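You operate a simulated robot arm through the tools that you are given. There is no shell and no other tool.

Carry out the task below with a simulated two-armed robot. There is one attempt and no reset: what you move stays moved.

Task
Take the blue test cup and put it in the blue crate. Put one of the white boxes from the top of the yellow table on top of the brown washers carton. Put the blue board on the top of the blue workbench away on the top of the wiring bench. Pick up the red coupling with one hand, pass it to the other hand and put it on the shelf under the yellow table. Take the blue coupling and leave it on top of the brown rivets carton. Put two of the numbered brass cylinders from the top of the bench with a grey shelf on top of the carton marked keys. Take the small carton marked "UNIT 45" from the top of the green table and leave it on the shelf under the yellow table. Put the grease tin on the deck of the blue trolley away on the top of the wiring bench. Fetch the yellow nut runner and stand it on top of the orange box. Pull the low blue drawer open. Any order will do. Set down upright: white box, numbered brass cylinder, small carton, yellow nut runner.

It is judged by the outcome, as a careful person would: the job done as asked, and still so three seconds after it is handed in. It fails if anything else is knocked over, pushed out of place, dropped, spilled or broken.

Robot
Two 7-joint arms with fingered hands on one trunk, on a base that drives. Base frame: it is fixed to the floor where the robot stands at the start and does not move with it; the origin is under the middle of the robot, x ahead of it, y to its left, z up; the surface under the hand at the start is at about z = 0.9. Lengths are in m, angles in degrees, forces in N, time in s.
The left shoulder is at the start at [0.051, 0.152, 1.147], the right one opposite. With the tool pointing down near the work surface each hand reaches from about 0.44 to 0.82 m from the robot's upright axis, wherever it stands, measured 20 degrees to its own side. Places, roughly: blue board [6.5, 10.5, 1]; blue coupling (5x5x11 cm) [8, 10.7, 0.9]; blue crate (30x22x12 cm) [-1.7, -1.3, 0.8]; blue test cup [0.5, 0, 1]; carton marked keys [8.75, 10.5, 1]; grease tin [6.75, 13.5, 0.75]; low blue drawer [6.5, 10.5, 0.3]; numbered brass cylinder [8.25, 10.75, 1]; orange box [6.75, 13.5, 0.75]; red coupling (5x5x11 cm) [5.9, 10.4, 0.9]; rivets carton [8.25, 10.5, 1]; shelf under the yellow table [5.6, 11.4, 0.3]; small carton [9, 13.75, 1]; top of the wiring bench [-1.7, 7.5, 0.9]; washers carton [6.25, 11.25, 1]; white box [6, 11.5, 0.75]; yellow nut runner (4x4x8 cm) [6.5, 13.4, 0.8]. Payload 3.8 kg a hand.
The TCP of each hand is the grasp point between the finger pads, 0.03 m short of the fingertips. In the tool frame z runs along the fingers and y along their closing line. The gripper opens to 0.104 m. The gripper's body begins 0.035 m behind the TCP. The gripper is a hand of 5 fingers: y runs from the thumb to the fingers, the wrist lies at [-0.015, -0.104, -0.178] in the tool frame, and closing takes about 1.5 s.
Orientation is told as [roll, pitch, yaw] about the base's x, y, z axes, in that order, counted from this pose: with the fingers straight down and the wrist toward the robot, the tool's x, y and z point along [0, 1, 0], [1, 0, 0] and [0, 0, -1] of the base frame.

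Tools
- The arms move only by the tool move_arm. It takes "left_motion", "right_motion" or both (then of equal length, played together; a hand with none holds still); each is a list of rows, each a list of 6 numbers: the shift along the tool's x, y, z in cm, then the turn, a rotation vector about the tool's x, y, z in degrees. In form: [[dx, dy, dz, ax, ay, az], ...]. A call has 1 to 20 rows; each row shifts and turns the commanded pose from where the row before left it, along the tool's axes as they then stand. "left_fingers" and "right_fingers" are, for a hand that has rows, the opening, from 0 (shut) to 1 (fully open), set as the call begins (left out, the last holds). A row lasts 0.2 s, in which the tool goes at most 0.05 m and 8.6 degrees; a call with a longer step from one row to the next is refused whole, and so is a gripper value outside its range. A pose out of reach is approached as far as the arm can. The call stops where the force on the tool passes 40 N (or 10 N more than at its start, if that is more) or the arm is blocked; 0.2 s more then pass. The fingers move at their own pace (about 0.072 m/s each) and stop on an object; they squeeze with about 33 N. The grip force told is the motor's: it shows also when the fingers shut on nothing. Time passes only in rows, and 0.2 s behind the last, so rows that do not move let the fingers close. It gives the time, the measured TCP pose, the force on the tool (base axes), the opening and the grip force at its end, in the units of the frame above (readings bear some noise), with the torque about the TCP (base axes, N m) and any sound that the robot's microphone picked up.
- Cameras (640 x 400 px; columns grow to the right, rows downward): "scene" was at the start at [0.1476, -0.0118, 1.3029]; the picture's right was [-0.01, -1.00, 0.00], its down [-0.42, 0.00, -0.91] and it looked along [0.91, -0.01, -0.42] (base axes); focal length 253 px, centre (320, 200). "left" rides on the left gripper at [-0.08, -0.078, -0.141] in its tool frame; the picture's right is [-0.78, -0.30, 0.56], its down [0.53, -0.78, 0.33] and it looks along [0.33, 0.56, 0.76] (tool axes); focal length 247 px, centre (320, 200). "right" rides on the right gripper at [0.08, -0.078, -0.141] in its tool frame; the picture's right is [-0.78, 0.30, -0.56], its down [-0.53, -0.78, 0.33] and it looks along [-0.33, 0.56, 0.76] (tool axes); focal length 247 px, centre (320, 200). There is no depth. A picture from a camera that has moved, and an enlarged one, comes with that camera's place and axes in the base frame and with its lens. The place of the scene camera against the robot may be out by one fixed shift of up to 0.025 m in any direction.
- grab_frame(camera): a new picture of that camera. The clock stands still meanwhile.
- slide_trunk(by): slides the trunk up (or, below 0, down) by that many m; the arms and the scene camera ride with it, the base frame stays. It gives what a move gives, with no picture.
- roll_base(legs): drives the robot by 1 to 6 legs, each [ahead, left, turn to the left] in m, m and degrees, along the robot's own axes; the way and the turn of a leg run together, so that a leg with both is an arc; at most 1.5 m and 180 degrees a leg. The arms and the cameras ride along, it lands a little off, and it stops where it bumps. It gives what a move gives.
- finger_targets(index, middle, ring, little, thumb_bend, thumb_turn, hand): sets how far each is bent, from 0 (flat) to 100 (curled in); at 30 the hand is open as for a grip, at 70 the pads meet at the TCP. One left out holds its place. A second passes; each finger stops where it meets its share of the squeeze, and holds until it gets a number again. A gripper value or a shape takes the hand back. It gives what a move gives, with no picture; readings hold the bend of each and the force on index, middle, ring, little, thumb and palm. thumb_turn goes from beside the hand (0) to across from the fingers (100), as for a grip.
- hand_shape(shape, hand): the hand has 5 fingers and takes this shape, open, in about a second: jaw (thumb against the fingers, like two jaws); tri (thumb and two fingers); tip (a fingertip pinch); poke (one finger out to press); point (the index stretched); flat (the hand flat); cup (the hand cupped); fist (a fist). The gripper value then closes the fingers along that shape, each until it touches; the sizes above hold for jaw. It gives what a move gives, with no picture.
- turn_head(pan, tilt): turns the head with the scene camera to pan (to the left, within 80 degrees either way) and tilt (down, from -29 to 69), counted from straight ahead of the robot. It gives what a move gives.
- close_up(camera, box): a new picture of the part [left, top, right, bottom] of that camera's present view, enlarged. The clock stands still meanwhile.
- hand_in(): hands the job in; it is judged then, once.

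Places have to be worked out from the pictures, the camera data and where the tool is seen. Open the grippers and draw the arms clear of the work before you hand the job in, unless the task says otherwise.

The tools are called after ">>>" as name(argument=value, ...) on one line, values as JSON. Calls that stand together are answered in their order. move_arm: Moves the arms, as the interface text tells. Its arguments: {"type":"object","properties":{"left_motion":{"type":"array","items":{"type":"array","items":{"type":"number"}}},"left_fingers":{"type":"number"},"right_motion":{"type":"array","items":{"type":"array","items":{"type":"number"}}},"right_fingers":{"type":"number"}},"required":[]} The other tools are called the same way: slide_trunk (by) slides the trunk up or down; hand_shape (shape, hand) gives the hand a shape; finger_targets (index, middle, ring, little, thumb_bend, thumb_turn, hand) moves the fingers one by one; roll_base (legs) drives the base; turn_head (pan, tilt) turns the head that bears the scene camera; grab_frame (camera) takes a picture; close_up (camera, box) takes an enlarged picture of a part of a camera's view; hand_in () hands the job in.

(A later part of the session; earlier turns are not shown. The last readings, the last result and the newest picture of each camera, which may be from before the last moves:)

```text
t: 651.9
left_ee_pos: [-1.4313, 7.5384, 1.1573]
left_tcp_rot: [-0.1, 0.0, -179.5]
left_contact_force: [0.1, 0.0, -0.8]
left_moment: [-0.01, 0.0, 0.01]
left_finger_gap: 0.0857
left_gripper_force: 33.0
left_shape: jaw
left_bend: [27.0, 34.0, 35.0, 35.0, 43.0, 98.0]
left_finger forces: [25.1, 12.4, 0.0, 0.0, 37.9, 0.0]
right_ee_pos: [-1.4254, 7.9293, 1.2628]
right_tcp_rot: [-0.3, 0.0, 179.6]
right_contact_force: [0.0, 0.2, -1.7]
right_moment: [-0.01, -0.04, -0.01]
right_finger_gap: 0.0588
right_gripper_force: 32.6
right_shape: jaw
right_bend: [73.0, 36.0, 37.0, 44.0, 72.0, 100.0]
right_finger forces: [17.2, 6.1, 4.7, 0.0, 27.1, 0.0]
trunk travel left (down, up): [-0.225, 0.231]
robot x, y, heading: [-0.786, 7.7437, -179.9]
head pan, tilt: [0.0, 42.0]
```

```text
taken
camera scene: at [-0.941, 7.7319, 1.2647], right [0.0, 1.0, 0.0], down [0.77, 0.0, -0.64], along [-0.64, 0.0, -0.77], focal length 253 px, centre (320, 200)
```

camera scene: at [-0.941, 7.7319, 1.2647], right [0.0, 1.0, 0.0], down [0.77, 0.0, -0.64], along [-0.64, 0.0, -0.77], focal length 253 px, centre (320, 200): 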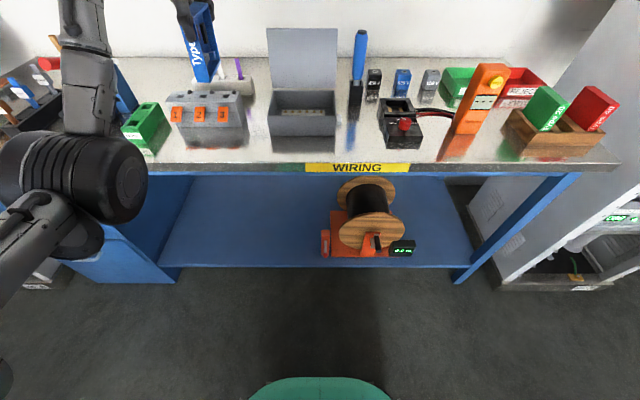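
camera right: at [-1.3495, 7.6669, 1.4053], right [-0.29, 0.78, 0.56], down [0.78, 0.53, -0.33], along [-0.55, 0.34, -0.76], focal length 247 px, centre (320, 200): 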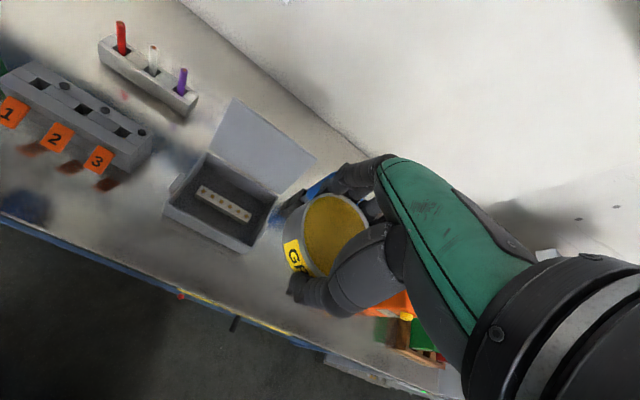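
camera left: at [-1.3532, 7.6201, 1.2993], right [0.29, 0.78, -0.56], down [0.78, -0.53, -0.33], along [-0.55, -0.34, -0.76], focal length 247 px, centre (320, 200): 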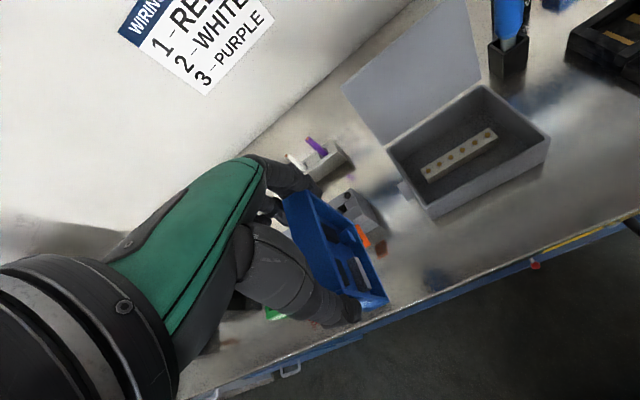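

Closer inspection: the gap between block (right end y≈7.555) and box (left side y≈7.61) is ~5.7 cm, enough for the 2.4 cm board. I position the board over the middle of this gap and lower to just above the neighbours.

>>> move_arm(left_motion=[[-2.7, 1.7, 0, 0, 0, 0], [-2.6, 1.7, 0, 0, 0, 0], [0, 0, 3, 0, 0, 0], [0, 0, 2.5, 0, 0, 0], [0, 0, 0, 0, 0, 0]])

>>> grab_frame(camera="left")

>>> close_up(camera="scene", box=[150, 20, 350, 180])

>>> grab_frame(camera="right")

```text
t: 653.1
left_ee_pos: [-1.465, 7.5931, 1.1045]
left_tcp_rot: [0.0, -0.1, -179.3]
left_contact_force: [-0.6, 0.4, -2.0]
left_moment: [0.0, -0.01, -0.03]
left_finger_gap: 0.0854
left_gripper_force: 32.9
left_shape: jaw
left_bend: [27.0, 34.0, 35.0, 35.0, 44.0, 98.0]
left_finger forces: [25.0, 12.6, 0.1, 0.0, 37.8, 0.1]
right_ee_pos: [-1.4258, 7.9307, 1.2624]
right_tcp_rot: [-0.2, 0.0, 179.5]
right_contact_force: [-0.2, -0.6, -2.8]
right_moment: [0.02, -0.06, 0.01]
right_finger_gap: 0.0588
right_gripper_force: 33.1
right_shape: jaw
right_bend: [73.0, 36.0, 37.0, 44.0, 72.0, 100.0]
right_finger forces: [17.1, 6.1, 4.8, 0.1, 27.1, 0.0]
trunk travel left (down, up): [-0.225, 0.231]
robot x, y, heading: [-0.7896, 7.7418, -180.1]
head pan, tilt: [0.0, 42.0]
```

```text
taken
camera left: at [-1.3874, 7.6748, 1.2457], right [0.29, 0.78, -0.56], down [0.78, -0.53, -0.33], along [-0.55, -0.34, -0.76], focal length 247 px, centre (320, 200)
```

left: 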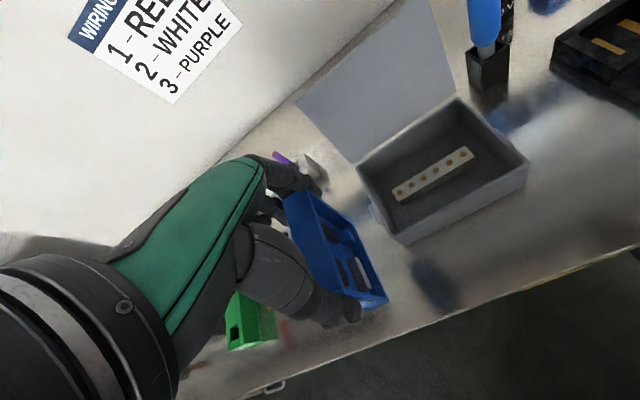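

```text
2.50 times, centred on (250, 100) of scene
camera zoom: at [-0.9408, 7.7336, 1.2648], right [0.0, 1.0, 0.0], down [0.77, 0.0, -0.64], along [-0.64, 0.0, -0.77], focal length 633 px, centre (495, 450)
```

zoom: 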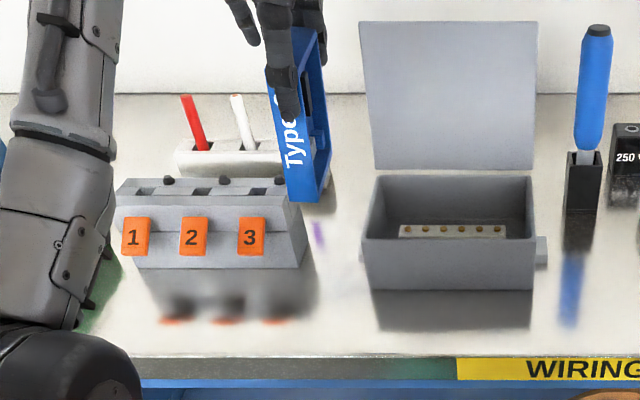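

```text
taken
camera right: at [-1.3488, 7.8494, 1.4057], right [-0.29, 0.78, 0.56], down [0.78, 0.53, -0.33], along [-0.55, 0.34, -0.76], focal length 247 px, centre (320, 200)
```

right: 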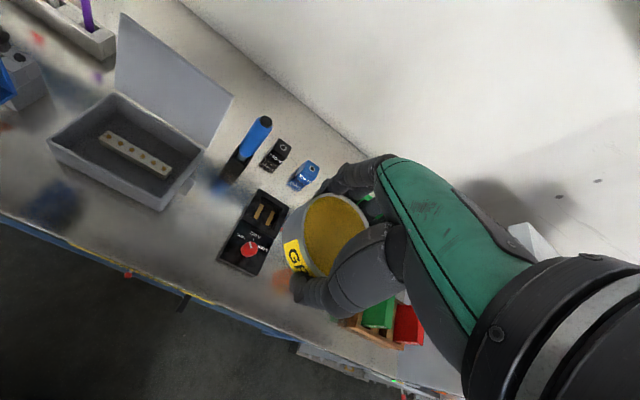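

By the scene view the board should go 1 cm further left to be centred in the gap, and its lower edge is ~9.5 cm below the TCP. I shift and lower 8 cm.

>>> move_arm(left_motion=[[1.0, 0, 1, 0, 0, 0], [0, 0, 2, 0, 0, 0], [0, 0, 2, 0, 0, 0], [0, 0, 2, 0, 0, 0], [0, 0, 1, 0, 0, 0], [0, 0, 0, 0, 0, 0]])

>>> grab_frame(camera="left")

>>> close_up(camera="scene", box=[150, 20, 350, 180])

```text
t: 654.5
left_ee_pos: [-1.4639, 7.5834, 1.0217]
left_tcp_rot: [0.1, 0.0, -179.4]
left_contact_force: [0.4, 0.0, -1.2]
left_moment: [0.01, -0.02, 0.01]
left_finger_gap: 0.0852
left_gripper_force: 32.8
left_shape: jaw
left_bend: [27.0, 34.0, 35.0, 35.0, 44.0, 98.0]
left_finger forces: [25.0, 12.3, 0.0, 0.0, 37.7, 0.0]
right_ee_pos: [-1.4251, 7.9299, 1.2623]
right_tcp_rot: [-0.1, 0.2, 179.5]
right_contact_force: [1.0, 0.2, -1.6]
right_moment: [-0.02, -0.03, 0.0]
right_finger_gap: 0.0589
right_gripper_force: 32.9
right_shape: jaw
right_bend: [73.0, 36.0, 37.0, 44.0, 72.0, 100.0]
right_finger forces: [17.0, 6.1, 4.8, 0.0, 27.1, 0.0]
trunk travel left (down, up): [-0.225, 0.231]
robot x, y, heading: [-0.7903, 7.7444, -180.0]
head pan, tilt: [0.0, 42.0]
```

```text
taken
camera left: at [-1.3878, 7.6642, 1.163], right [0.29, 0.78, -0.56], down [0.78, -0.53, -0.33], along [-0.55, -0.34, -0.76], focal length 247 px, centre (320, 200)
```

left: 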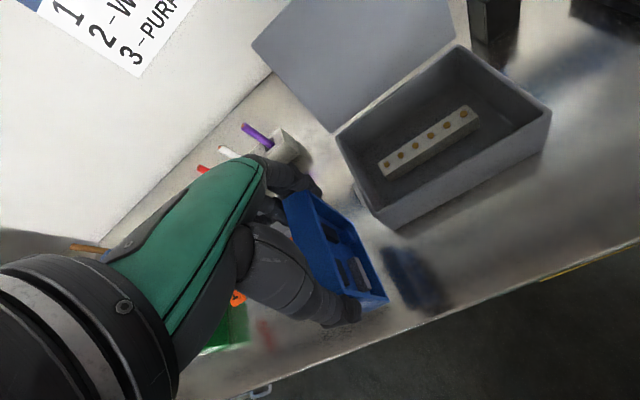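

```text
2.50 times, centred on (250, 100) of scene
camera zoom: at [-0.941, 7.7331, 1.2648], right [0.0, 1.0, 0.0], down [0.77, 0.0, -0.64], along [-0.64, 0.0, -0.77], focal length 633 px, centre (495, 450)
```

zoom: 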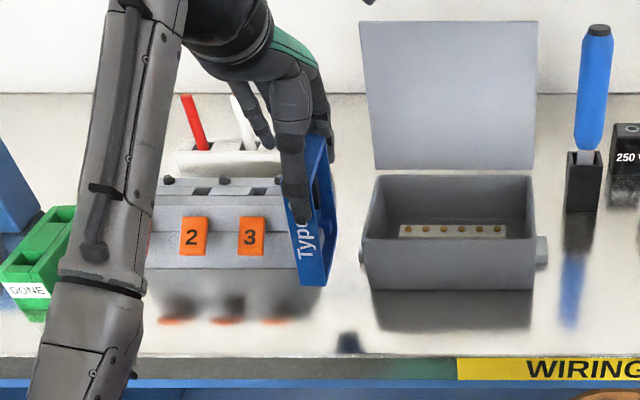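

The board's mirror image shows it will land in the gap, clear on both sides. I lower in small steps to contact.

>>> move_arm(left_motion=[[0, 0, 1, 0, 0, 0], [0, 0, 1, 0, 0, 0], [0, 0, 0.5, 0, 0, 0], [0, 0, 0.5, 0, 0, 0], [0, 0, 0, 0, 0, 0]])

>>> close_up(camera="scene", box=[150, 20, 350, 180])

```text
t: 655.7
left_ee_pos: [-1.4644, 7.5816, 0.9934]
left_tcp_rot: [-0.1, 0.1, -179.4]
left_contact_force: [-0.5, -0.4, -1.4]
left_moment: [0.05, -0.01, -0.03]
left_finger_gap: 0.085
left_gripper_force: 32.7
left_shape: jaw
left_bend: [27.0, 34.0, 35.0, 35.0, 44.0, 98.0]
left_finger forces: [25.0, 12.4, 0.0, 0.1, 37.6, 0.1]
right_ee_pos: [-1.4249, 7.9299, 1.2623]
right_tcp_rot: [-0.2, 0.1, 179.4]
right_contact_force: [0.3, 0.2, -2.3]
right_moment: [-0.02, -0.02, 0.03]
right_finger_gap: 0.0589
right_gripper_force: 33.1
right_shape: jaw
right_bend: [73.0, 36.0, 37.0, 44.0, 72.0, 100.0]
right_finger forces: [17.1, 6.1, 4.7, 0.0, 27.1, 0.1]
trunk travel left (down, up): [-0.225, 0.231]
robot x, y, heading: [-0.7879, 7.7421, -179.9]
head pan, tilt: [0.0, 42.0]
```

```text
2.50 times, centred on (250, 100) of scene
camera zoom: at [-0.9411, 7.7332, 1.2647], right [0.0, 1.0, 0.0], down [0.77, 0.0, -0.64], along [-0.64, 0.0, -0.77], focal length 633 px, centre (495, 450)
```

zoom: 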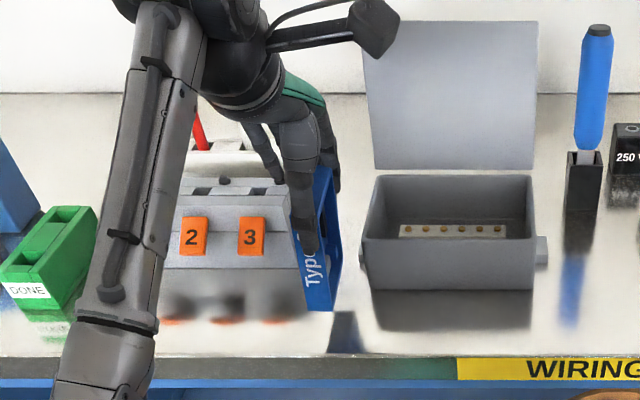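

About 1 cm to go. I continue in 3 mm steps.

>>> move_arm(left_motion=[[0, 0, 0.3, 0, 0, 0], [0, 0, 0.3, 0, 0, 0], [0, 0, 0.3, 0, 0, 0], [0, 0, 0, 0, 0, 0]])

```text
t: 656.7
left_ee_pos: [-1.464, 7.5831, 0.9833]
left_tcp_rot: [0.0, 0.0, -179.5]
left_contact_force: [0.1, 0.5, -0.8]
left_moment: [0.01, -0.02, 0.01]
left_finger_gap: 0.085
left_gripper_force: 32.5
left_shape: jaw
left_bend: [27.0, 34.0, 35.0, 35.0, 44.0, 98.0]
left_finger forces: [24.9, 12.4, 0.1, 0.0, 37.6, 0.0]
right_ee_pos: [-1.4262, 7.9317, 1.262]
right_tcp_rot: [-0.2, 0.1, 179.6]
right_contact_force: [0.5, -0.1, -2.3]
right_moment: [-0.01, -0.04, 0.0]
right_finger_gap: 0.0588
right_gripper_force: 33.3
right_shape: jaw
right_bend: [73.0, 36.0, 37.0, 44.0, 72.0, 100.0]
right_finger forces: [17.1, 6.2, 4.8, 0.0, 27.1, 0.0]
trunk travel left (down, up): [-0.225, 0.231]
robot x, y, heading: [-0.7835, 7.7448, -180.0]
head pan, tilt: [0.0, 42.0]
```

>>> move_arm(left_motion=[[0, 0, 0.3, 0, 0, 0], [0, 0, 0.3, 0, 0, 0], [0, 0, 0, 0, 0, 0]])

>>> close_up(camera="scene", box=[150, 20, 350, 180])

```text
t: 657.5
left_ee_pos: [-1.4652, 7.5828, 0.9775]
left_tcp_rot: [0.0, 0.0, -179.4]
left_contact_force: [-0.5, 0.3, -0.4]
left_moment: [0.0, -0.02, -0.01]
left_finger_gap: 0.0851
left_gripper_force: 32.9
left_shape: jaw
left_bend: [27.0, 34.0, 35.0, 35.0, 44.0, 98.0]
left_finger forces: [25.0, 12.4, 0.0, 0.1, 37.6, 0.1]
right_ee_pos: [-1.4251, 7.9299, 1.2632]
right_tcp_rot: [-0.3, 0.2, 179.4]
right_contact_force: [-0.1, 0.1, -3.5]
right_moment: [-0.01, -0.04, 0.03]
right_finger_gap: 0.059
right_gripper_force: 32.9
right_shape: jaw
right_bend: [73.0, 36.0, 37.0, 44.0, 72.0, 100.0]
right_finger forces: [17.1, 6.1, 4.7, 0.0, 27.2, 0.0]
trunk travel left (down, up): [-0.225, 0.231]
robot x, y, heading: [-0.7856, 7.7414, -180.0]
head pan, tilt: [0.0, 42.0]
```

```text
2.50 times, centred on (250, 100) of scene
camera zoom: at [-0.941, 7.7332, 1.2647], right [0.0, 1.0, 0.0], down [0.77, 0.0, -0.64], along [-0.64, 0.0, -0.77], focal length 633 px, centre (495, 450)
```

zoom: 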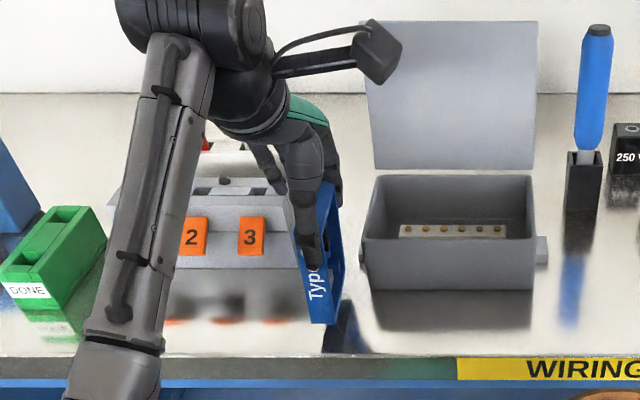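

The reflection meets the board almost; a few millimetres more.

>>> move_arm(left_motion=[[0, 0, 0.3, 0, 0, 0], [0, 0, 0.3, 0, 0, 0], [0, 0, 0, 0, 0, 0]])

```text
t: 658.3
left_ee_pos: [-1.4645, 7.5807, 0.9714]
left_tcp_rot: [0.0, 0.0, -179.4]
left_contact_force: [-0.3, -0.3, -0.3]
left_moment: [0.0, 0.0, -0.02]
left_finger_gap: 0.0851
left_gripper_force: 32.8
left_shape: jaw
left_bend: [27.0, 34.0, 35.0, 35.0, 44.0, 98.0]
left_finger forces: [25.0, 12.4, 0.0, 0.0, 37.7, 0.0]
right_ee_pos: [-1.4267, 7.9294, 1.2631]
right_tcp_rot: [-0.2, 0.1, 179.5]
right_contact_force: [0.0, 0.0, -2.3]
right_moment: [0.01, 0.0, 0.0]
right_finger_gap: 0.059
right_gripper_force: 33.0
right_shape: jaw
right_bend: [73.0, 36.0, 37.0, 44.0, 72.0, 100.0]
right_finger forces: [17.1, 6.2, 4.8, 0.1, 27.1, 0.0]
trunk travel left (down, up): [-0.225, 0.231]
robot x, y, heading: [-0.784, 7.7457, -180.2]
head pan, tilt: [0.0, 42.0]
```

>>> move_arm(left_motion=[[0, 0, 0.3, 0, 0, 0], [0, 0, 0.2, 0, 0, 0], [0, 0, 0, 0, 0, 0]])

>>> close_up(camera="scene", box=[210, 70, 310, 170])

```text
t: 659.1
left_ee_pos: [-1.4647, 7.5821, 0.9679]
left_tcp_rot: [0.1, 0.1, -179.5]
left_contact_force: [-0.5, -0.4, -2.0]
left_moment: [0.02, -0.01, 0.01]
left_finger_gap: 0.0853
left_gripper_force: 32.6
left_shape: jaw
left_bend: [27.0, 34.0, 35.0, 35.0, 44.0, 98.0]
left_finger forces: [24.9, 12.4, 0.0, 0.1, 37.6, 0.0]
right_ee_pos: [-1.4249, 7.9304, 1.2617]
right_tcp_rot: [-0.2, 0.1, 179.5]
right_contact_force: [0.5, -0.3, -2.0]
right_moment: [0.0, 0.01, 0.0]
right_finger_gap: 0.0587
right_gripper_force: 32.5
right_shape: jaw
right_bend: [73.0, 36.0, 37.0, 44.0, 72.0, 100.0]
right_finger forces: [17.1, 6.1, 4.9, 0.1, 27.2, 0.0]
trunk travel left (down, up): [-0.225, 0.231]
robot x, y, heading: [-0.785, 7.7417, -179.8]
head pan, tilt: [0.0, 42.0]
```

```text
4.00 times, centred on (260, 120) of scene
camera zoom: at [-0.9411, 7.7331, 1.2647], right [0.0, 1.0, 0.0], down [0.77, 0.0, -0.64], along [-0.64, 0.0, -0.77], focal length 1012 px, centre (560, 520)
```

zoom: 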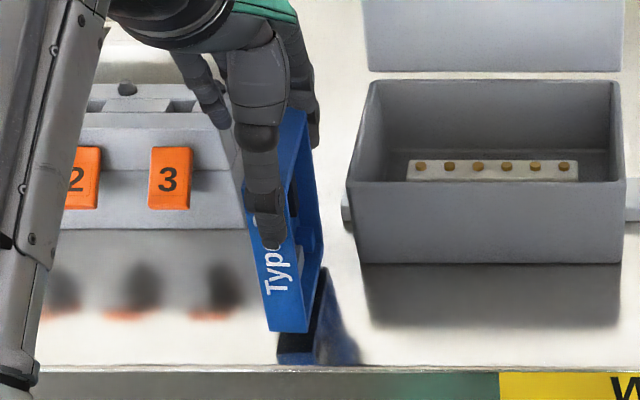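

Nearly touching; I continue with small steps until the force shows contact.

>>> move_arm(left_motion=[[0, 0, 0.3, 0, 0, 0], [0, 0, 0.2, 0, 0, 0], [0, 0, 0, 0, 0, 0]])

>>> move_arm(left_motion=[[0, 0, 0.2, 0, 0, 0], [0, 0, 0, 0, 0, 0]])

```text
t: 659.9
left_ee_pos: [-1.4638, 7.5823, 0.9619]
left_tcp_rot: [0.0, 0.0, -179.4]
left_contact_force: [-0.3, 0.7, -1.4]
left_moment: [0.0, 0.0, 0.01]
left_finger_gap: 0.0851
left_gripper_force: 33.2
left_shape: jaw
left_bend: [27.0, 34.0, 35.0, 35.0, 44.0, 98.0]
left_finger forces: [24.9, 12.3, 0.2, 0.0, 37.5, 0.0]
right_ee_pos: [-1.4249, 7.9307, 1.2622]
right_tcp_rot: [-0.1, 0.1, 179.6]
right_contact_force: [0.6, -0.7, -2.7]
right_moment: [0.01, -0.04, -0.03]
right_finger_gap: 0.0586
right_gripper_force: 33.2
right_shape: jaw
right_bend: [73.0, 36.0, 37.0, 44.0, 72.0, 100.0]
right_finger forces: [17.1, 6.1, 4.8, 0.0, 27.0, 0.1]
trunk travel left (down, up): [-0.225, 0.231]
robot x, y, heading: [-0.7884, 7.7446, -179.9]
head pan, tilt: [0.0, 42.0]
```

```text
t: 660.5
left_ee_pos: [-1.4638, 7.5828, 0.9617]
left_tcp_rot: [-0.1, 0.0, -179.3]
left_contact_force: [-0.5, 0.4, -0.6]
left_moment: [0.03, 0.01, -0.01]
left_finger_gap: 0.0852
left_gripper_force: 33.2
left_shape: jaw
left_bend: [27.0, 34.0, 35.0, 35.0, 44.0, 98.0]
left_finger forces: [25.0, 12.3, 0.1, 0.1, 37.7, 0.0]
right_ee_pos: [-1.4263, 7.9299, 1.2626]
right_tcp_rot: [-0.2, 0.0, 179.6]
right_contact_force: [-0.8, 0.7, -1.9]
right_moment: [-0.01, -0.01, 0.04]
right_finger_gap: 0.0592
right_gripper_force: 33.4
right_shape: jaw
right_bend: [73.0, 36.0, 37.0, 44.0, 72.0, 100.0]
right_finger forces: [17.1, 6.1, 4.8, 0.0, 27.1, 0.0]
trunk travel left (down, up): [-0.225, 0.231]
robot x, y, heading: [-0.7886, 7.7447, -180.1]
head pan, tilt: [0.0, 42.0]
```

I look closely at the fingers near the block before going lower.

>>> close_up(camera="left", box=[230, 110, 450, 330])

>>> close_up(camera="scene", box=[210, 70, 310, 170])

```text
1.82 times, centred on (340, 220) of left
camera zoom: at [-1.3872, 7.6639, 1.1017], right [0.29, 0.78, -0.56], down [0.78, -0.53, -0.33], along [-0.55, -0.34, -0.76], focal length 449 px, centre (284, 164)
```

zoom: 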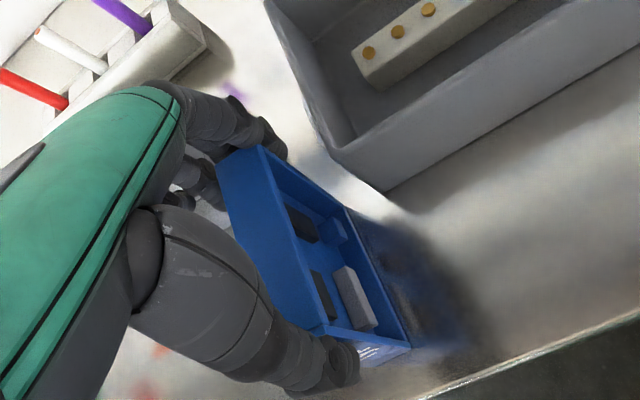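

```text
4.00 times, centred on (260, 120) of scene
camera zoom: at [-0.941, 7.7332, 1.2647], right [0.0, 1.0, 0.0], down [0.77, 0.0, -0.64], along [-0.64, 0.0, -0.77], focal length 1012 px, centre (560, 520)
```

zoom: 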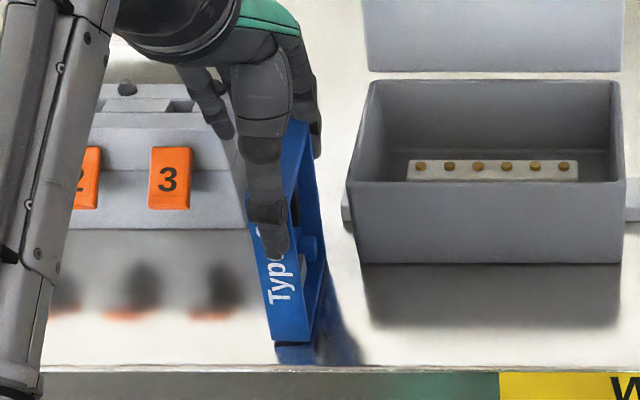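

The board's foot meets its reflection. Two more 2 mm steps.

>>> move_arm(left_motion=[[0, 0, 0.2, 0, 0, 0], [0, 0, 0.2, 0, 0, 0], [0, 0, 0, 0, 0, 0]])

```text
t: 661.3
left_ee_pos: [-1.4643, 7.5833, 0.9597]
left_tcp_rot: [0.1, -0.3, -179.5]
left_contact_force: [-1.2, -0.8, 10.9]
left_moment: [0.02, -0.21, 0.01]
left_finger_gap: 0.0854
left_gripper_force: 32.9
left_shape: jaw
left_bend: [27.0, 34.0, 35.0, 35.0, 44.0, 98.0]
left_finger forces: [26.2, 12.8, 0.0, 0.0, 38.4, 0.0]
right_ee_pos: [-1.4237, 7.9319, 1.2633]
right_tcp_rot: [-0.2, 0.0, 179.6]
right_contact_force: [0.4, -0.3, -1.8]
right_moment: [-0.01, 0.01, -0.01]
right_finger_gap: 0.0589
right_gripper_force: 33.3
right_shape: jaw
right_bend: [73.0, 36.0, 37.0, 44.0, 72.0, 100.0]
right_finger forces: [17.1, 6.1, 4.8, 0.1, 27.1, 0.1]
trunk travel left (down, up): [-0.225, 0.231]
robot x, y, heading: [-0.7878, 7.7451, -180.1]
head pan, tilt: [0.0, 42.0]
```

Contact (12 N). I open the hand and check that the board stands.

>>> move_arm(left_motion=[[0, 0, 0, 0, 0, 0], [0, 0, 0, 0, 0, 0], [0, 0, 0, 0, 0, 0], [0, 0, 0, 0, 0, 0]], left_fingers=1)

>>> close_up(camera="scene", box=[210, 70, 310, 170])

>>> close_up(camera="left", box=[230, 110, 450, 330])

```text
t: 662.3
left_ee_pos: [-1.4646, 7.5838, 0.9571]
left_tcp_rot: [-0.1, 0.1, -179.4]
left_contact_force: [0.0, 0.5, 3.3]
left_moment: [0.03, 0.04, -0.06]
left_finger_gap: 0.1039
left_gripper_force: 0.1
left_shape: jaw
left_bend: [29.0, 30.0, 30.0, 30.0, 28.0, 98.0]
left_finger forces: [2.6, 0.1, 0.0, 0.1, 2.6, 0.0]
right_ee_pos: [-1.4254, 7.9306, 1.2626]
right_tcp_rot: [-0.3, 0.0, 179.4]
right_contact_force: [0.4, 0.2, -2.6]
right_moment: [-0.02, -0.04, -0.02]
right_finger_gap: 0.0589
right_gripper_force: 33.0
right_shape: jaw
right_bend: [73.0, 36.0, 37.0, 44.0, 72.0, 100.0]
right_finger forces: [17.1, 6.1, 4.9, 0.0, 27.1, 0.0]
trunk travel left (down, up): [-0.225, 0.231]
robot x, y, heading: [-0.7884, 7.7446, -180.0]
head pan, tilt: [0.0, 42.0]
```

```text
4.00 times, centred on (260, 120) of scene
camera zoom: at [-0.9406, 7.7333, 1.2647], right [0.0, 1.0, 0.0], down [0.77, 0.0, -0.64], along [-0.64, 0.0, -0.77], focal length 1012 px, centre (560, 520)
```

zoom: 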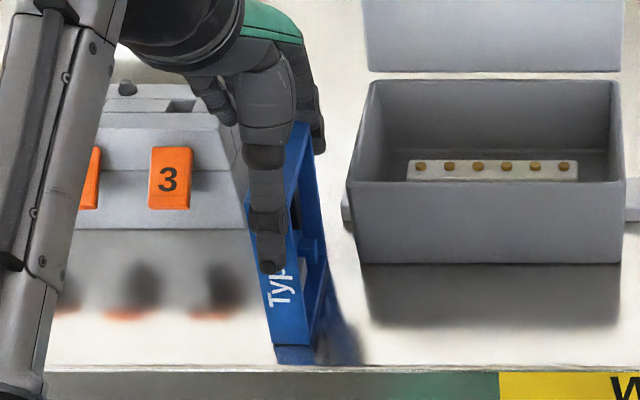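

```text
1.82 times, centred on (340, 220) of left
camera zoom: at [-1.3873, 7.6644, 1.0973], right [0.29, 0.78, -0.56], down [0.78, -0.53, -0.33], along [-0.55, -0.34, -0.76], focal length 449 px, centre (284, 164)
```

zoom: 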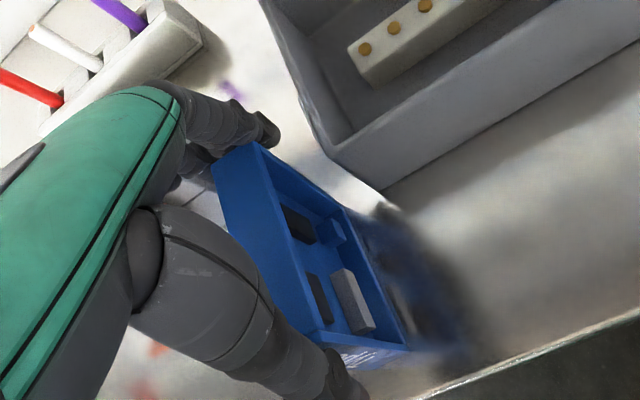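

The board stands in the gap. I lift the hand straight up.

>>> move_arm(left_motion=[[0, 0, -0.5, 0, 0, 0], [0, 0, -1, 0, 0, 0], [0, 0, -2, 0, 0, 0], [0, 0, -4, 0, 0, 0], [0, 0, -4, 0, 0, 0], [0, 0, -4, 0, 0, 0], [0, 0, -4, 0, 0, 0], [0, 0, 0, 0, 0, 0]])

>>> grab_frame(camera="scene")

>>> grab_frame(camera="left")

>>> grab_frame(camera="right")

```text
t: 664.1
left_ee_pos: [-1.4644, 7.5823, 1.1533]
left_tcp_rot: [0.0, 0.0, -179.4]
left_contact_force: [0.3, 0.1, -0.3]
left_moment: [0.03, 0.02, -0.02]
left_finger_gap: 0.1041
left_gripper_force: 0.1
left_shape: jaw
left_bend: [30.0, 30.0, 30.0, 30.0, 30.0, 98.0]
left_finger forces: [0.0, 0.1, 0.0, 0.0, 0.0, 0.0]
right_ee_pos: [-1.426, 7.9304, 1.2616]
right_tcp_rot: [-0.1, 0.1, 179.5]
right_contact_force: [0.1, -0.7, -2.3]
right_moment: [-0.01, -0.02, 0.03]
right_finger_gap: 0.0588
right_gripper_force: 32.8
right_shape: jaw
right_bend: [73.0, 36.0, 37.0, 44.0, 72.0, 100.0]
right_finger forces: [17.1, 6.1, 4.8, 0.0, 27.1, 0.0]
trunk travel left (down, up): [-0.225, 0.231]
robot x, y, heading: [-0.7868, 7.7456, -180.1]
head pan, tilt: [0.0, 42.0]
```

```text
taken
camera scene: at [-0.9412, 7.733, 1.2647], right [0.0, 1.0, 0.0], down [0.77, 0.0, -0.64], along [-0.64, 0.0, -0.77], focal length 253 px, centre (320, 200)
```

scene: 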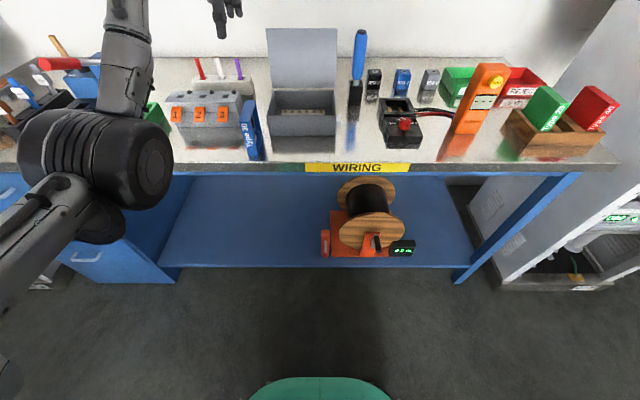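

```text
taken
camera left: at [-1.3866, 7.6633, 1.2937], right [0.29, 0.78, -0.56], down [0.78, -0.53, -0.33], along [-0.55, -0.34, -0.76], focal length 247 px, centre (320, 200)
```

left: 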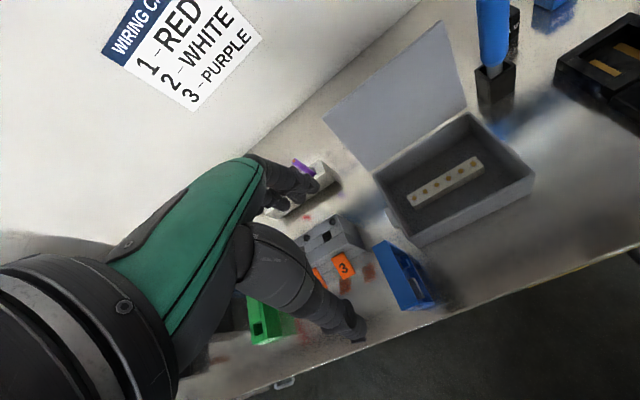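

```text
taken
camera right: at [-1.3492, 7.8488, 1.4054], right [-0.29, 0.78, 0.56], down [0.78, 0.53, -0.33], along [-0.55, 0.34, -0.76], focal length 247 px, centre (320, 200)
```

right: 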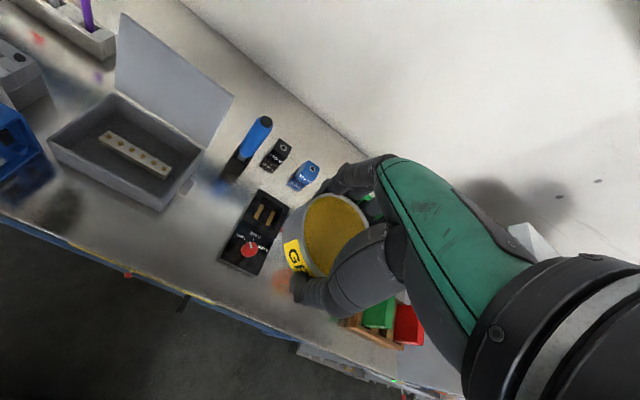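

The board stands well. For the tin I compare two spots: in front of the grey box and between box and black clamp. I zoom in for measurement.

>>> close_up(camera="scene", box=[230, 70, 480, 190])

>>> close_up(camera="right", box=[20, 80, 330, 320])

```text
2.56 times, centred on (355, 130) of scene
camera zoom: at [-0.9412, 7.733, 1.2647], right [0.0, 1.0, 0.0], down [0.77, 0.0, -0.64], along [-0.64, 0.0, -0.77], focal length 648 px, centre (230, 379)
```

zoom: 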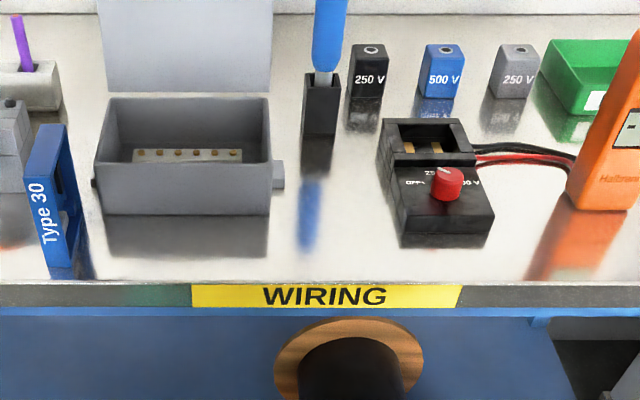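

```text
1.67 times, centred on (175, 200) of right
camera zoom: at [-1.3492, 7.8488, 1.4054], right [-0.29, 0.78, 0.56], down [0.78, 0.53, -0.33], along [-0.55, 0.34, -0.76], focal length 412 px, centre (562, 200)
```

zoom: 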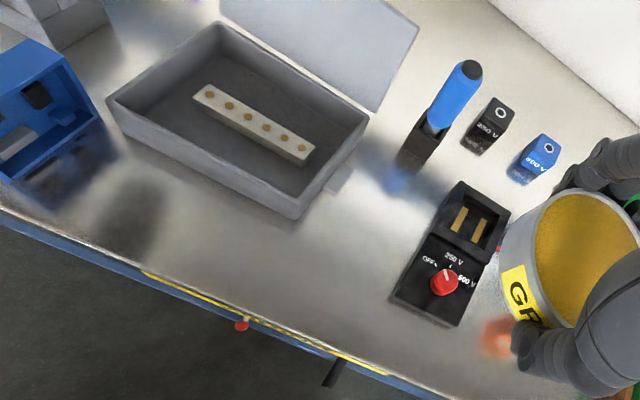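

The area between grey box and clamp is ≈12 cm wide with free depth; target for the tin ≈[-1.475,7.84], about 2 cm clear all round. I move the left hand aside and bring the tin over, turning 12° so the outer fingers keep off the clamp.

>>> move_arm(left_motion=[[4, -2, -2, 0, 0, 0], [4, -2, -2, 0, 0, 0], [4, -2, -2, 0, 0, 0], [0, 0, 0, 0, 0, 0], [0, 0, 0, 0, 0, 0], [0, 0, 0, 0, 0, 0], [0, 0, 0, 0, 0, 0]], right_motion=[[3, 1.6, 0, 0, 0, 0], [3, 1.7, 0, 0, 0, 0], [3, 1.6, 0, 0, 0, 0], [0, 0, 3, 0, 0, -6], [0, 0, 4, 0, 0, -6], [0, 0, 4, 0, 0, 0], [0, 0, 0, 0, 0, 0]])

>>> grab_frame(camera="right")

>>> close_up(camera="scene", box=[230, 40, 480, 190])

```text
t: 665.7
left_ee_pos: [-1.4024, 7.461, 1.2124]
left_tcp_rot: [0.0, 0.0, -179.4]
left_contact_force: [0.5, 1.3, -0.2]
left_moment: [-0.01, 0.06, -0.03]
left_finger_gap: 0.1038
left_gripper_force: 0.1
left_shape: jaw
left_bend: [30.0, 30.0, 30.0, 30.0, 30.0, 98.0]
left_finger forces: [0.0, 0.0, 0.0, 0.0, 0.1, 0.0]
right_ee_pos: [-1.4736, 7.8419, 1.1518]
right_tcp_rot: [-0.2, 0.0, -168.3]
right_contact_force: [-0.2, 0.6, -2.3]
right_moment: [-0.01, 0.01, -0.02]
right_finger_gap: 0.0588
right_gripper_force: 33.3
right_shape: jaw
right_bend: [73.0, 36.0, 37.0, 44.0, 72.0, 100.0]
right_finger forces: [17.3, 6.0, 4.8, 0.0, 27.0, 0.1]
trunk travel left (down, up): [-0.225, 0.231]
robot x, y, heading: [-0.7835, 7.7461, -179.7]
head pan, tilt: [0.0, 42.0]
```

```text
taken
camera right: at [-1.3817, 7.7786, 1.2947], right [-0.45, 0.7, 0.56], down [0.65, 0.68, -0.33], along [-0.61, 0.22, -0.76], focal length 247 px, centre (320, 200)
```

right: 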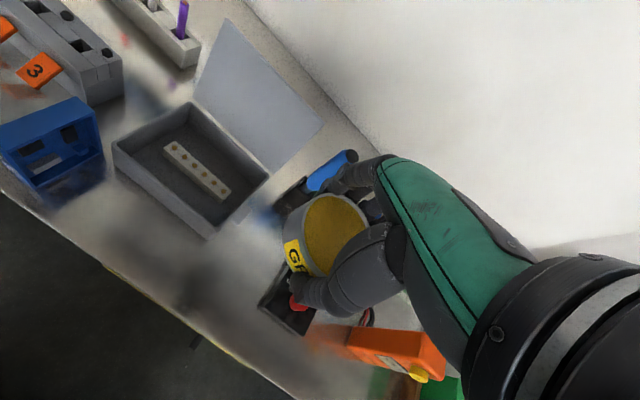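

```text
2.56 times, centred on (355, 115) of scene
camera zoom: at [-0.9406, 7.7333, 1.2648], right [0.0, 1.0, 0.0], down [0.77, 0.0, -0.64], along [-0.64, 0.0, -0.77], focal length 648 px, centre (230, 418)
```

zoom: 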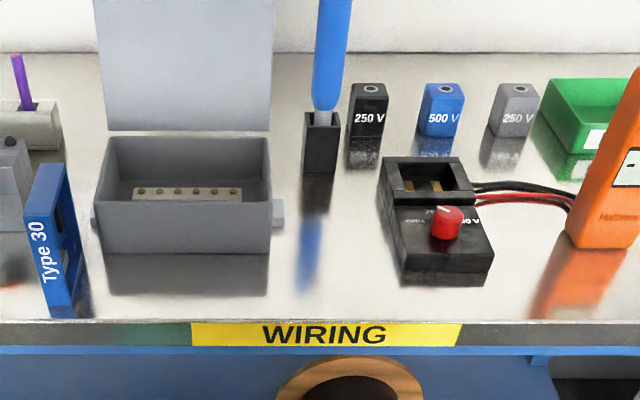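

The screwdriver holder is 12 cm behind the fingers, so there is room. I lower the tin to z≈0.96 and check again.

>>> move_arm(right_motion=[[0, 0, 4, 0, 0, 0], [0, 0, 4, 0, 0, 0], [0, 0, 4, 0, 0, 0], [0, 0, 4, 0, 0, 0], [0, 0, 3, 0, 0, 0], [0, 0, 0, 0, 0, 0]])

>>> grab_frame(camera="right")

>>> close_up(camera="scene", box=[230, 40, 480, 190])

```text
t: 667.1
left_ee_pos: [-1.4031, 7.4609, 1.2137]
left_tcp_rot: [0.0, 0.0, -179.3]
left_contact_force: [0.0, 0.1, -0.7]
left_moment: [0.01, -0.01, 0.02]
left_finger_gap: 0.1037
left_gripper_force: 0.1
left_shape: jaw
left_bend: [30.0, 30.0, 30.0, 30.0, 30.0, 98.0]
left_finger forces: [0.1, 0.0, 0.0, 0.0, 0.0, 0.0]
right_ee_pos: [-1.4743, 7.8443, 0.9607]
right_tcp_rot: [-0.2, 0.2, -168.5]
right_contact_force: [-0.5, -0.3, -3.3]
right_moment: [-0.05, -0.03, 0.02]
right_finger_gap: 0.0585
right_gripper_force: 32.5
right_shape: jaw
right_bend: [73.0, 36.0, 37.0, 44.0, 72.0, 100.0]
right_finger forces: [17.3, 6.1, 4.8, 0.0, 27.1, 0.0]
trunk travel left (down, up): [-0.225, 0.231]
robot x, y, heading: [-0.7879, 7.7449, -180.2]
head pan, tilt: [0.0, 42.0]
```

```text
taken
camera right: at [-1.3822, 7.7801, 1.1046], right [-0.45, 0.7, 0.56], down [0.65, 0.68, -0.33], along [-0.61, 0.22, -0.76], focal length 247 px, centre (320, 200)
```

right: 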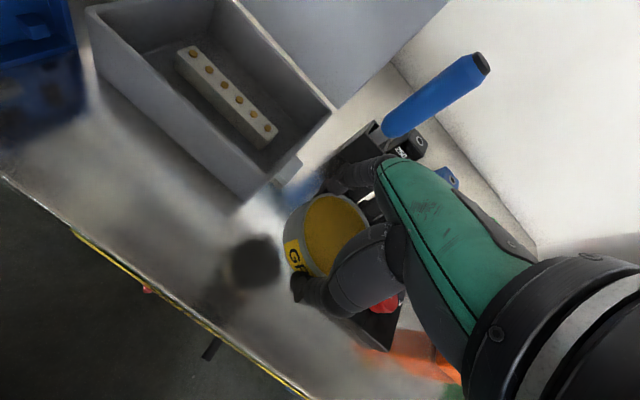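

```text
2.56 times, centred on (355, 115) of scene
camera zoom: at [-0.9406, 7.733, 1.2648], right [0.0, 1.0, 0.0], down [0.77, 0.0, -0.64], along [-0.64, 0.0, -0.77], focal length 648 px, centre (230, 418)
```

zoom: 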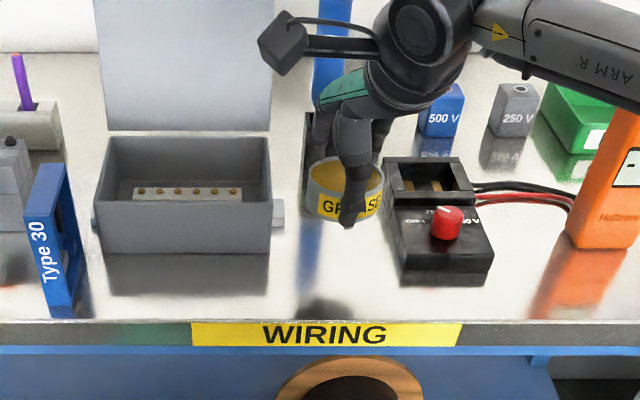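

The tin will land between box and clamp with about 2 cm each side; the forearm passes in front of the tester. I lower further to z≈0.905.

>>> move_arm(right_motion=[[0.4, 0, 2, 0, 0, 0], [0, 0, 2, 0, 0, 0], [0, 0, 1.5, 0, 0, 0], [0, 0, 0, 0, 0, 0]])

>>> close_up(camera="scene", box=[270, 60, 430, 180])

>>> grab_frame(camera="scene")

```text
t: 668.1
left_ee_pos: [-1.4021, 7.4617, 1.2122]
left_tcp_rot: [0.0, 0.0, -179.4]
left_contact_force: [0.1, 0.8, -0.4]
left_moment: [0.02, -0.02, 0.02]
left_finger_gap: 0.104
left_gripper_force: 0.1
left_shape: jaw
left_bend: [30.0, 30.0, 30.0, 30.0, 30.0, 98.0]
left_finger forces: [0.0, 0.0, 0.0, 0.1, 0.1, 0.0]
right_ee_pos: [-1.4731, 7.8391, 0.9075]
right_tcp_rot: [-0.2, 0.1, -168.5]
right_contact_force: [-0.4, 0.4, -2.0]
right_moment: [-0.01, -0.09, 0.02]
right_finger_gap: 0.0587
right_gripper_force: 33.1
right_shape: jaw
right_bend: [73.0, 36.0, 37.0, 44.0, 72.0, 100.0]
right_finger forces: [17.1, 6.1, 4.8, 0.0, 26.9, 0.0]
trunk travel left (down, up): [-0.225, 0.231]
robot x, y, heading: [-0.7862, 7.7441, -180.0]
head pan, tilt: [0.0, 42.0]
```

```text
3.33 times, centred on (350, 120) of scene
camera zoom: at [-0.9409, 7.733, 1.2648], right [0.0, 1.0, 0.0], down [0.77, 0.0, -0.64], along [-0.64, 0.0, -0.77], focal length 844 px, centre (220, 467)
```

zoom: 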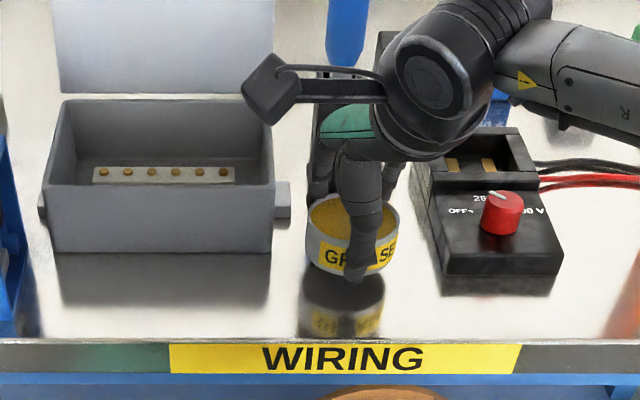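

```text
taken
camera scene: at [-0.9409, 7.733, 1.2648], right [0.0, 1.0, 0.0], down [0.77, 0.0, -0.64], along [-0.64, 0.0, -0.77], focal length 253 px, centre (320, 200)
```

scene: 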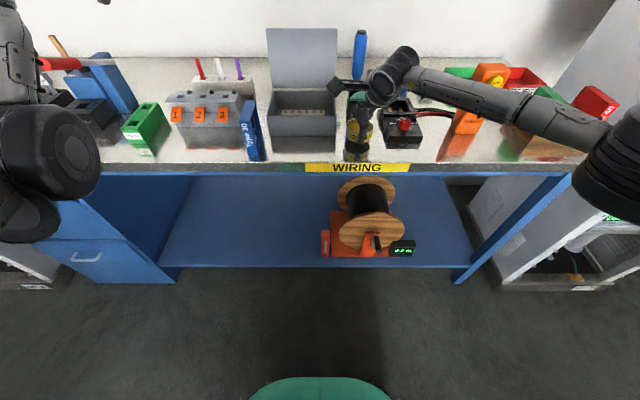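

The elbow and forearm are in front of the bench, well off the tester. I lower the tin in 3 mm steps to contact.

>>> move_arm(right_motion=[[0, 0, 0.4, 0, 0, 0], [0, 0, 0.4, 0, 0, 0], [0, 0, 0.3, 0, 0, 0], [0, 0, 0, 0, 0, 0]])

```text
t: 669.1
left_ee_pos: [-1.4036, 7.4612, 1.2128]
left_tcp_rot: [0.0, 0.0, -179.3]
left_contact_force: [-0.6, 0.3, 0.3]
left_moment: [0.0, -0.01, -0.02]
left_finger_gap: 0.1042
left_gripper_force: 0.0
left_shape: jaw
left_bend: [30.0, 30.0, 30.0, 30.0, 30.0, 98.0]
left_finger forces: [0.0, 0.0, 0.1, 0.0, 0.0, 0.0]
right_ee_pos: [-1.475, 7.8379, 0.8966]
right_tcp_rot: [-0.2, 0.2, -168.5]
right_contact_force: [1.0, -0.3, -2.5]
right_moment: [0.01, -0.04, 0.04]
right_finger_gap: 0.0587
right_gripper_force: 33.0
right_shape: jaw
right_bend: [73.0, 36.0, 37.0, 44.0, 72.0, 100.0]
right_finger forces: [17.2, 5.9, 4.8, 0.0, 27.0, 0.0]
trunk travel left (down, up): [-0.225, 0.231]
robot x, y, heading: [-0.7872, 7.7426, -180.1]
head pan, tilt: [0.0, 42.0]
```

>>> move_arm(right_motion=[[0, 0, 0.3, 0, 0, 0], [0, 0, 0.3, 0, 0, 0], [0, 0, 0.2, 0, 0, 0], [0, 0, 0, 0, 0, 0]])

>>> close_up(camera="scene", box=[270, 60, 430, 180])

```text
t: 670.1
left_ee_pos: [-1.4015, 7.4604, 1.2139]
left_tcp_rot: [0.0, -0.1, -179.4]
left_contact_force: [-0.2, 0.1, -0.5]
left_moment: [-0.01, 0.0, -0.01]
left_finger_gap: 0.1037
left_gripper_force: 0.0
left_shape: jaw
left_bend: [30.0, 30.0, 30.0, 30.0, 30.0, 98.0]
left_finger forces: [0.0, 0.1, 0.1, 0.0, 0.1, 0.0]
right_ee_pos: [-1.4752, 7.8377, 0.8905]
right_tcp_rot: [-0.2, -0.2, -168.5]
right_contact_force: [-2.2, 1.0, 9.6]
right_moment: [0.01, 0.0, -0.01]
right_finger_gap: 0.0584
right_gripper_force: 33.1
right_shape: jaw
right_bend: [73.0, 36.0, 37.0, 44.0, 72.0, 100.0]
right_finger forces: [17.7, 10.6, 5.1, 0.0, 35.2, 0.0]
trunk travel left (down, up): [-0.225, 0.231]
robot x, y, heading: [-0.7829, 7.7457, -179.9]
head pan, tilt: [0.0, 42.0]
```

```text
3.33 times, centred on (350, 120) of scene
camera zoom: at [-0.9392, 7.733, 1.2651], right [0.0, 1.0, 0.0], down [0.77, 0.0, -0.64], along [-0.64, 0.0, -0.77], focal length 844 px, centre (220, 467)
```

zoom: 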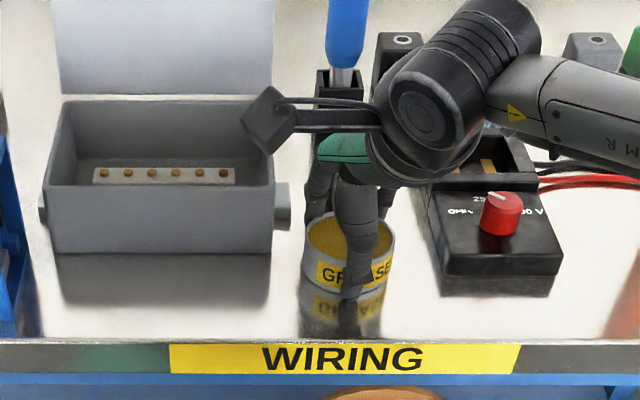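

The tin is down (12 N). I ease 2 mm and open the right hand.

>>> move_arm(right_motion=[[0, 0, -0.2, 0, 0, 0], [0, 0, 0, 0, 0, 0]])

>>> move_arm(right_motion=[[0, 0, 0, 0, 0, 0], [0, 0, 0, 0, 0, 0], [0, 0, 0, 0, 0, 0], [0, 0, 0, 0, 0, 0], [0, 0, 0, 0, 0, 0]], right_fingers=1)

>>> close_up(camera="scene", box=[270, 60, 430, 180])

>>> grab_frame(camera="right")

```text
t: 670.7
left_ee_pos: [-1.4026, 7.4615, 1.2127]
left_tcp_rot: [-0.1, -0.1, -179.5]
left_contact_force: [-0.3, -0.4, 0.9]
left_moment: [-0.02, 0.0, 0.01]
left_finger_gap: 0.1038
left_gripper_force: 0.0
left_shape: jaw
left_bend: [30.0, 30.0, 30.0, 30.0, 30.0, 98.0]
left_finger forces: [0.1, 0.0, 0.0, 0.1, 0.1, 0.0]
right_ee_pos: [-1.4746, 7.8386, 0.8904]
right_tcp_rot: [-0.1, 0.0, -168.5]
right_contact_force: [-2.1, -0.6, 5.1]
right_moment: [-0.03, 0.31, 0.0]
right_finger_gap: 0.0582
right_gripper_force: 33.0
right_shape: jaw
right_bend: [73.0, 36.0, 37.0, 44.0, 72.0, 100.0]
right_finger forces: [18.2, 10.4, 5.5, 0.0, 29.0, 0.1]
trunk travel left (down, up): [-0.225, 0.231]
robot x, y, heading: [-0.7869, 7.7457, -180.1]
head pan, tilt: [0.0, 42.0]
```

```text
t: 671.9
left_ee_pos: [-1.4021, 7.4597, 1.2135]
left_tcp_rot: [0.0, -0.1, -179.3]
left_contact_force: [-0.1, -0.4, 0.2]
left_moment: [-0.01, 0.0, 0.0]
left_finger_gap: 0.104
left_gripper_force: 0.0
left_shape: jaw
left_bend: [30.0, 30.0, 30.0, 30.0, 30.0, 98.0]
left_finger forces: [0.1, 0.0, 0.1, 0.0, 0.0, 0.1]
right_ee_pos: [-1.4742, 7.8392, 0.8905]
right_tcp_rot: [-0.2, 0.1, -168.6]
right_contact_force: [0.3, 0.0, 3.7]
right_moment: [-0.03, 0.11, 0.02]
right_finger_gap: 0.1032
right_gripper_force: 0.1
right_shape: jaw
right_bend: [30.0, 30.0, 30.0, 30.0, 30.0, 98.0]
right_finger forces: [0.1, 2.6, 0.0, 0.0, 0.0, 0.0]
trunk travel left (down, up): [-0.225, 0.231]
robot x, y, heading: [-0.7822, 7.745, -179.8]
head pan, tilt: [0.0, 42.0]
```

```text
3.33 times, centred on (350, 120) of scene
camera zoom: at [-0.94, 7.733, 1.2648], right [0.0, 1.0, 0.0], down [0.77, 0.0, -0.64], along [-0.64, 0.0, -0.77], focal length 844 px, centre (220, 467)
```

zoom: 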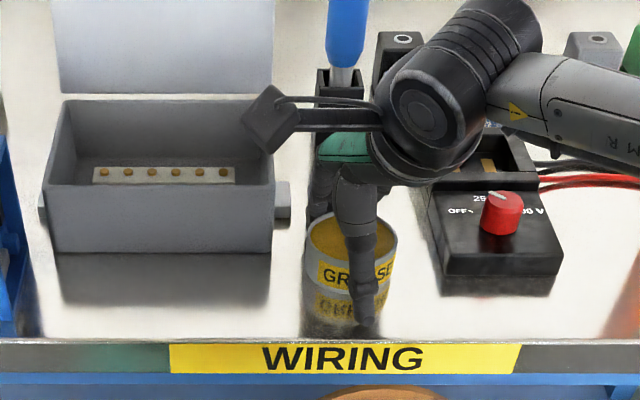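

```text
taken
camera right: at [-1.3819, 7.7747, 1.0335], right [-0.45, 0.7, 0.56], down [0.65, 0.68, -0.33], along [-0.61, 0.22, -0.76], focal length 247 px, centre (320, 200)
```

right: 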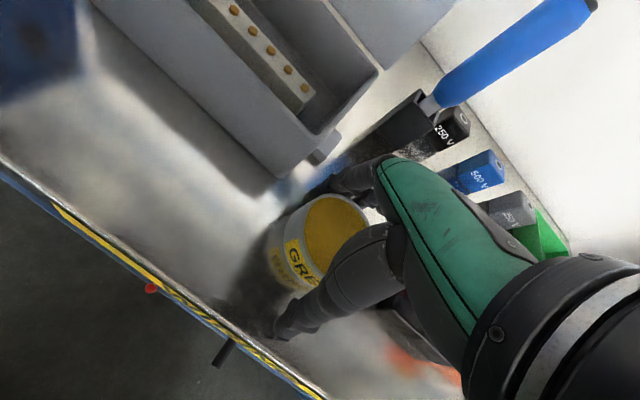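

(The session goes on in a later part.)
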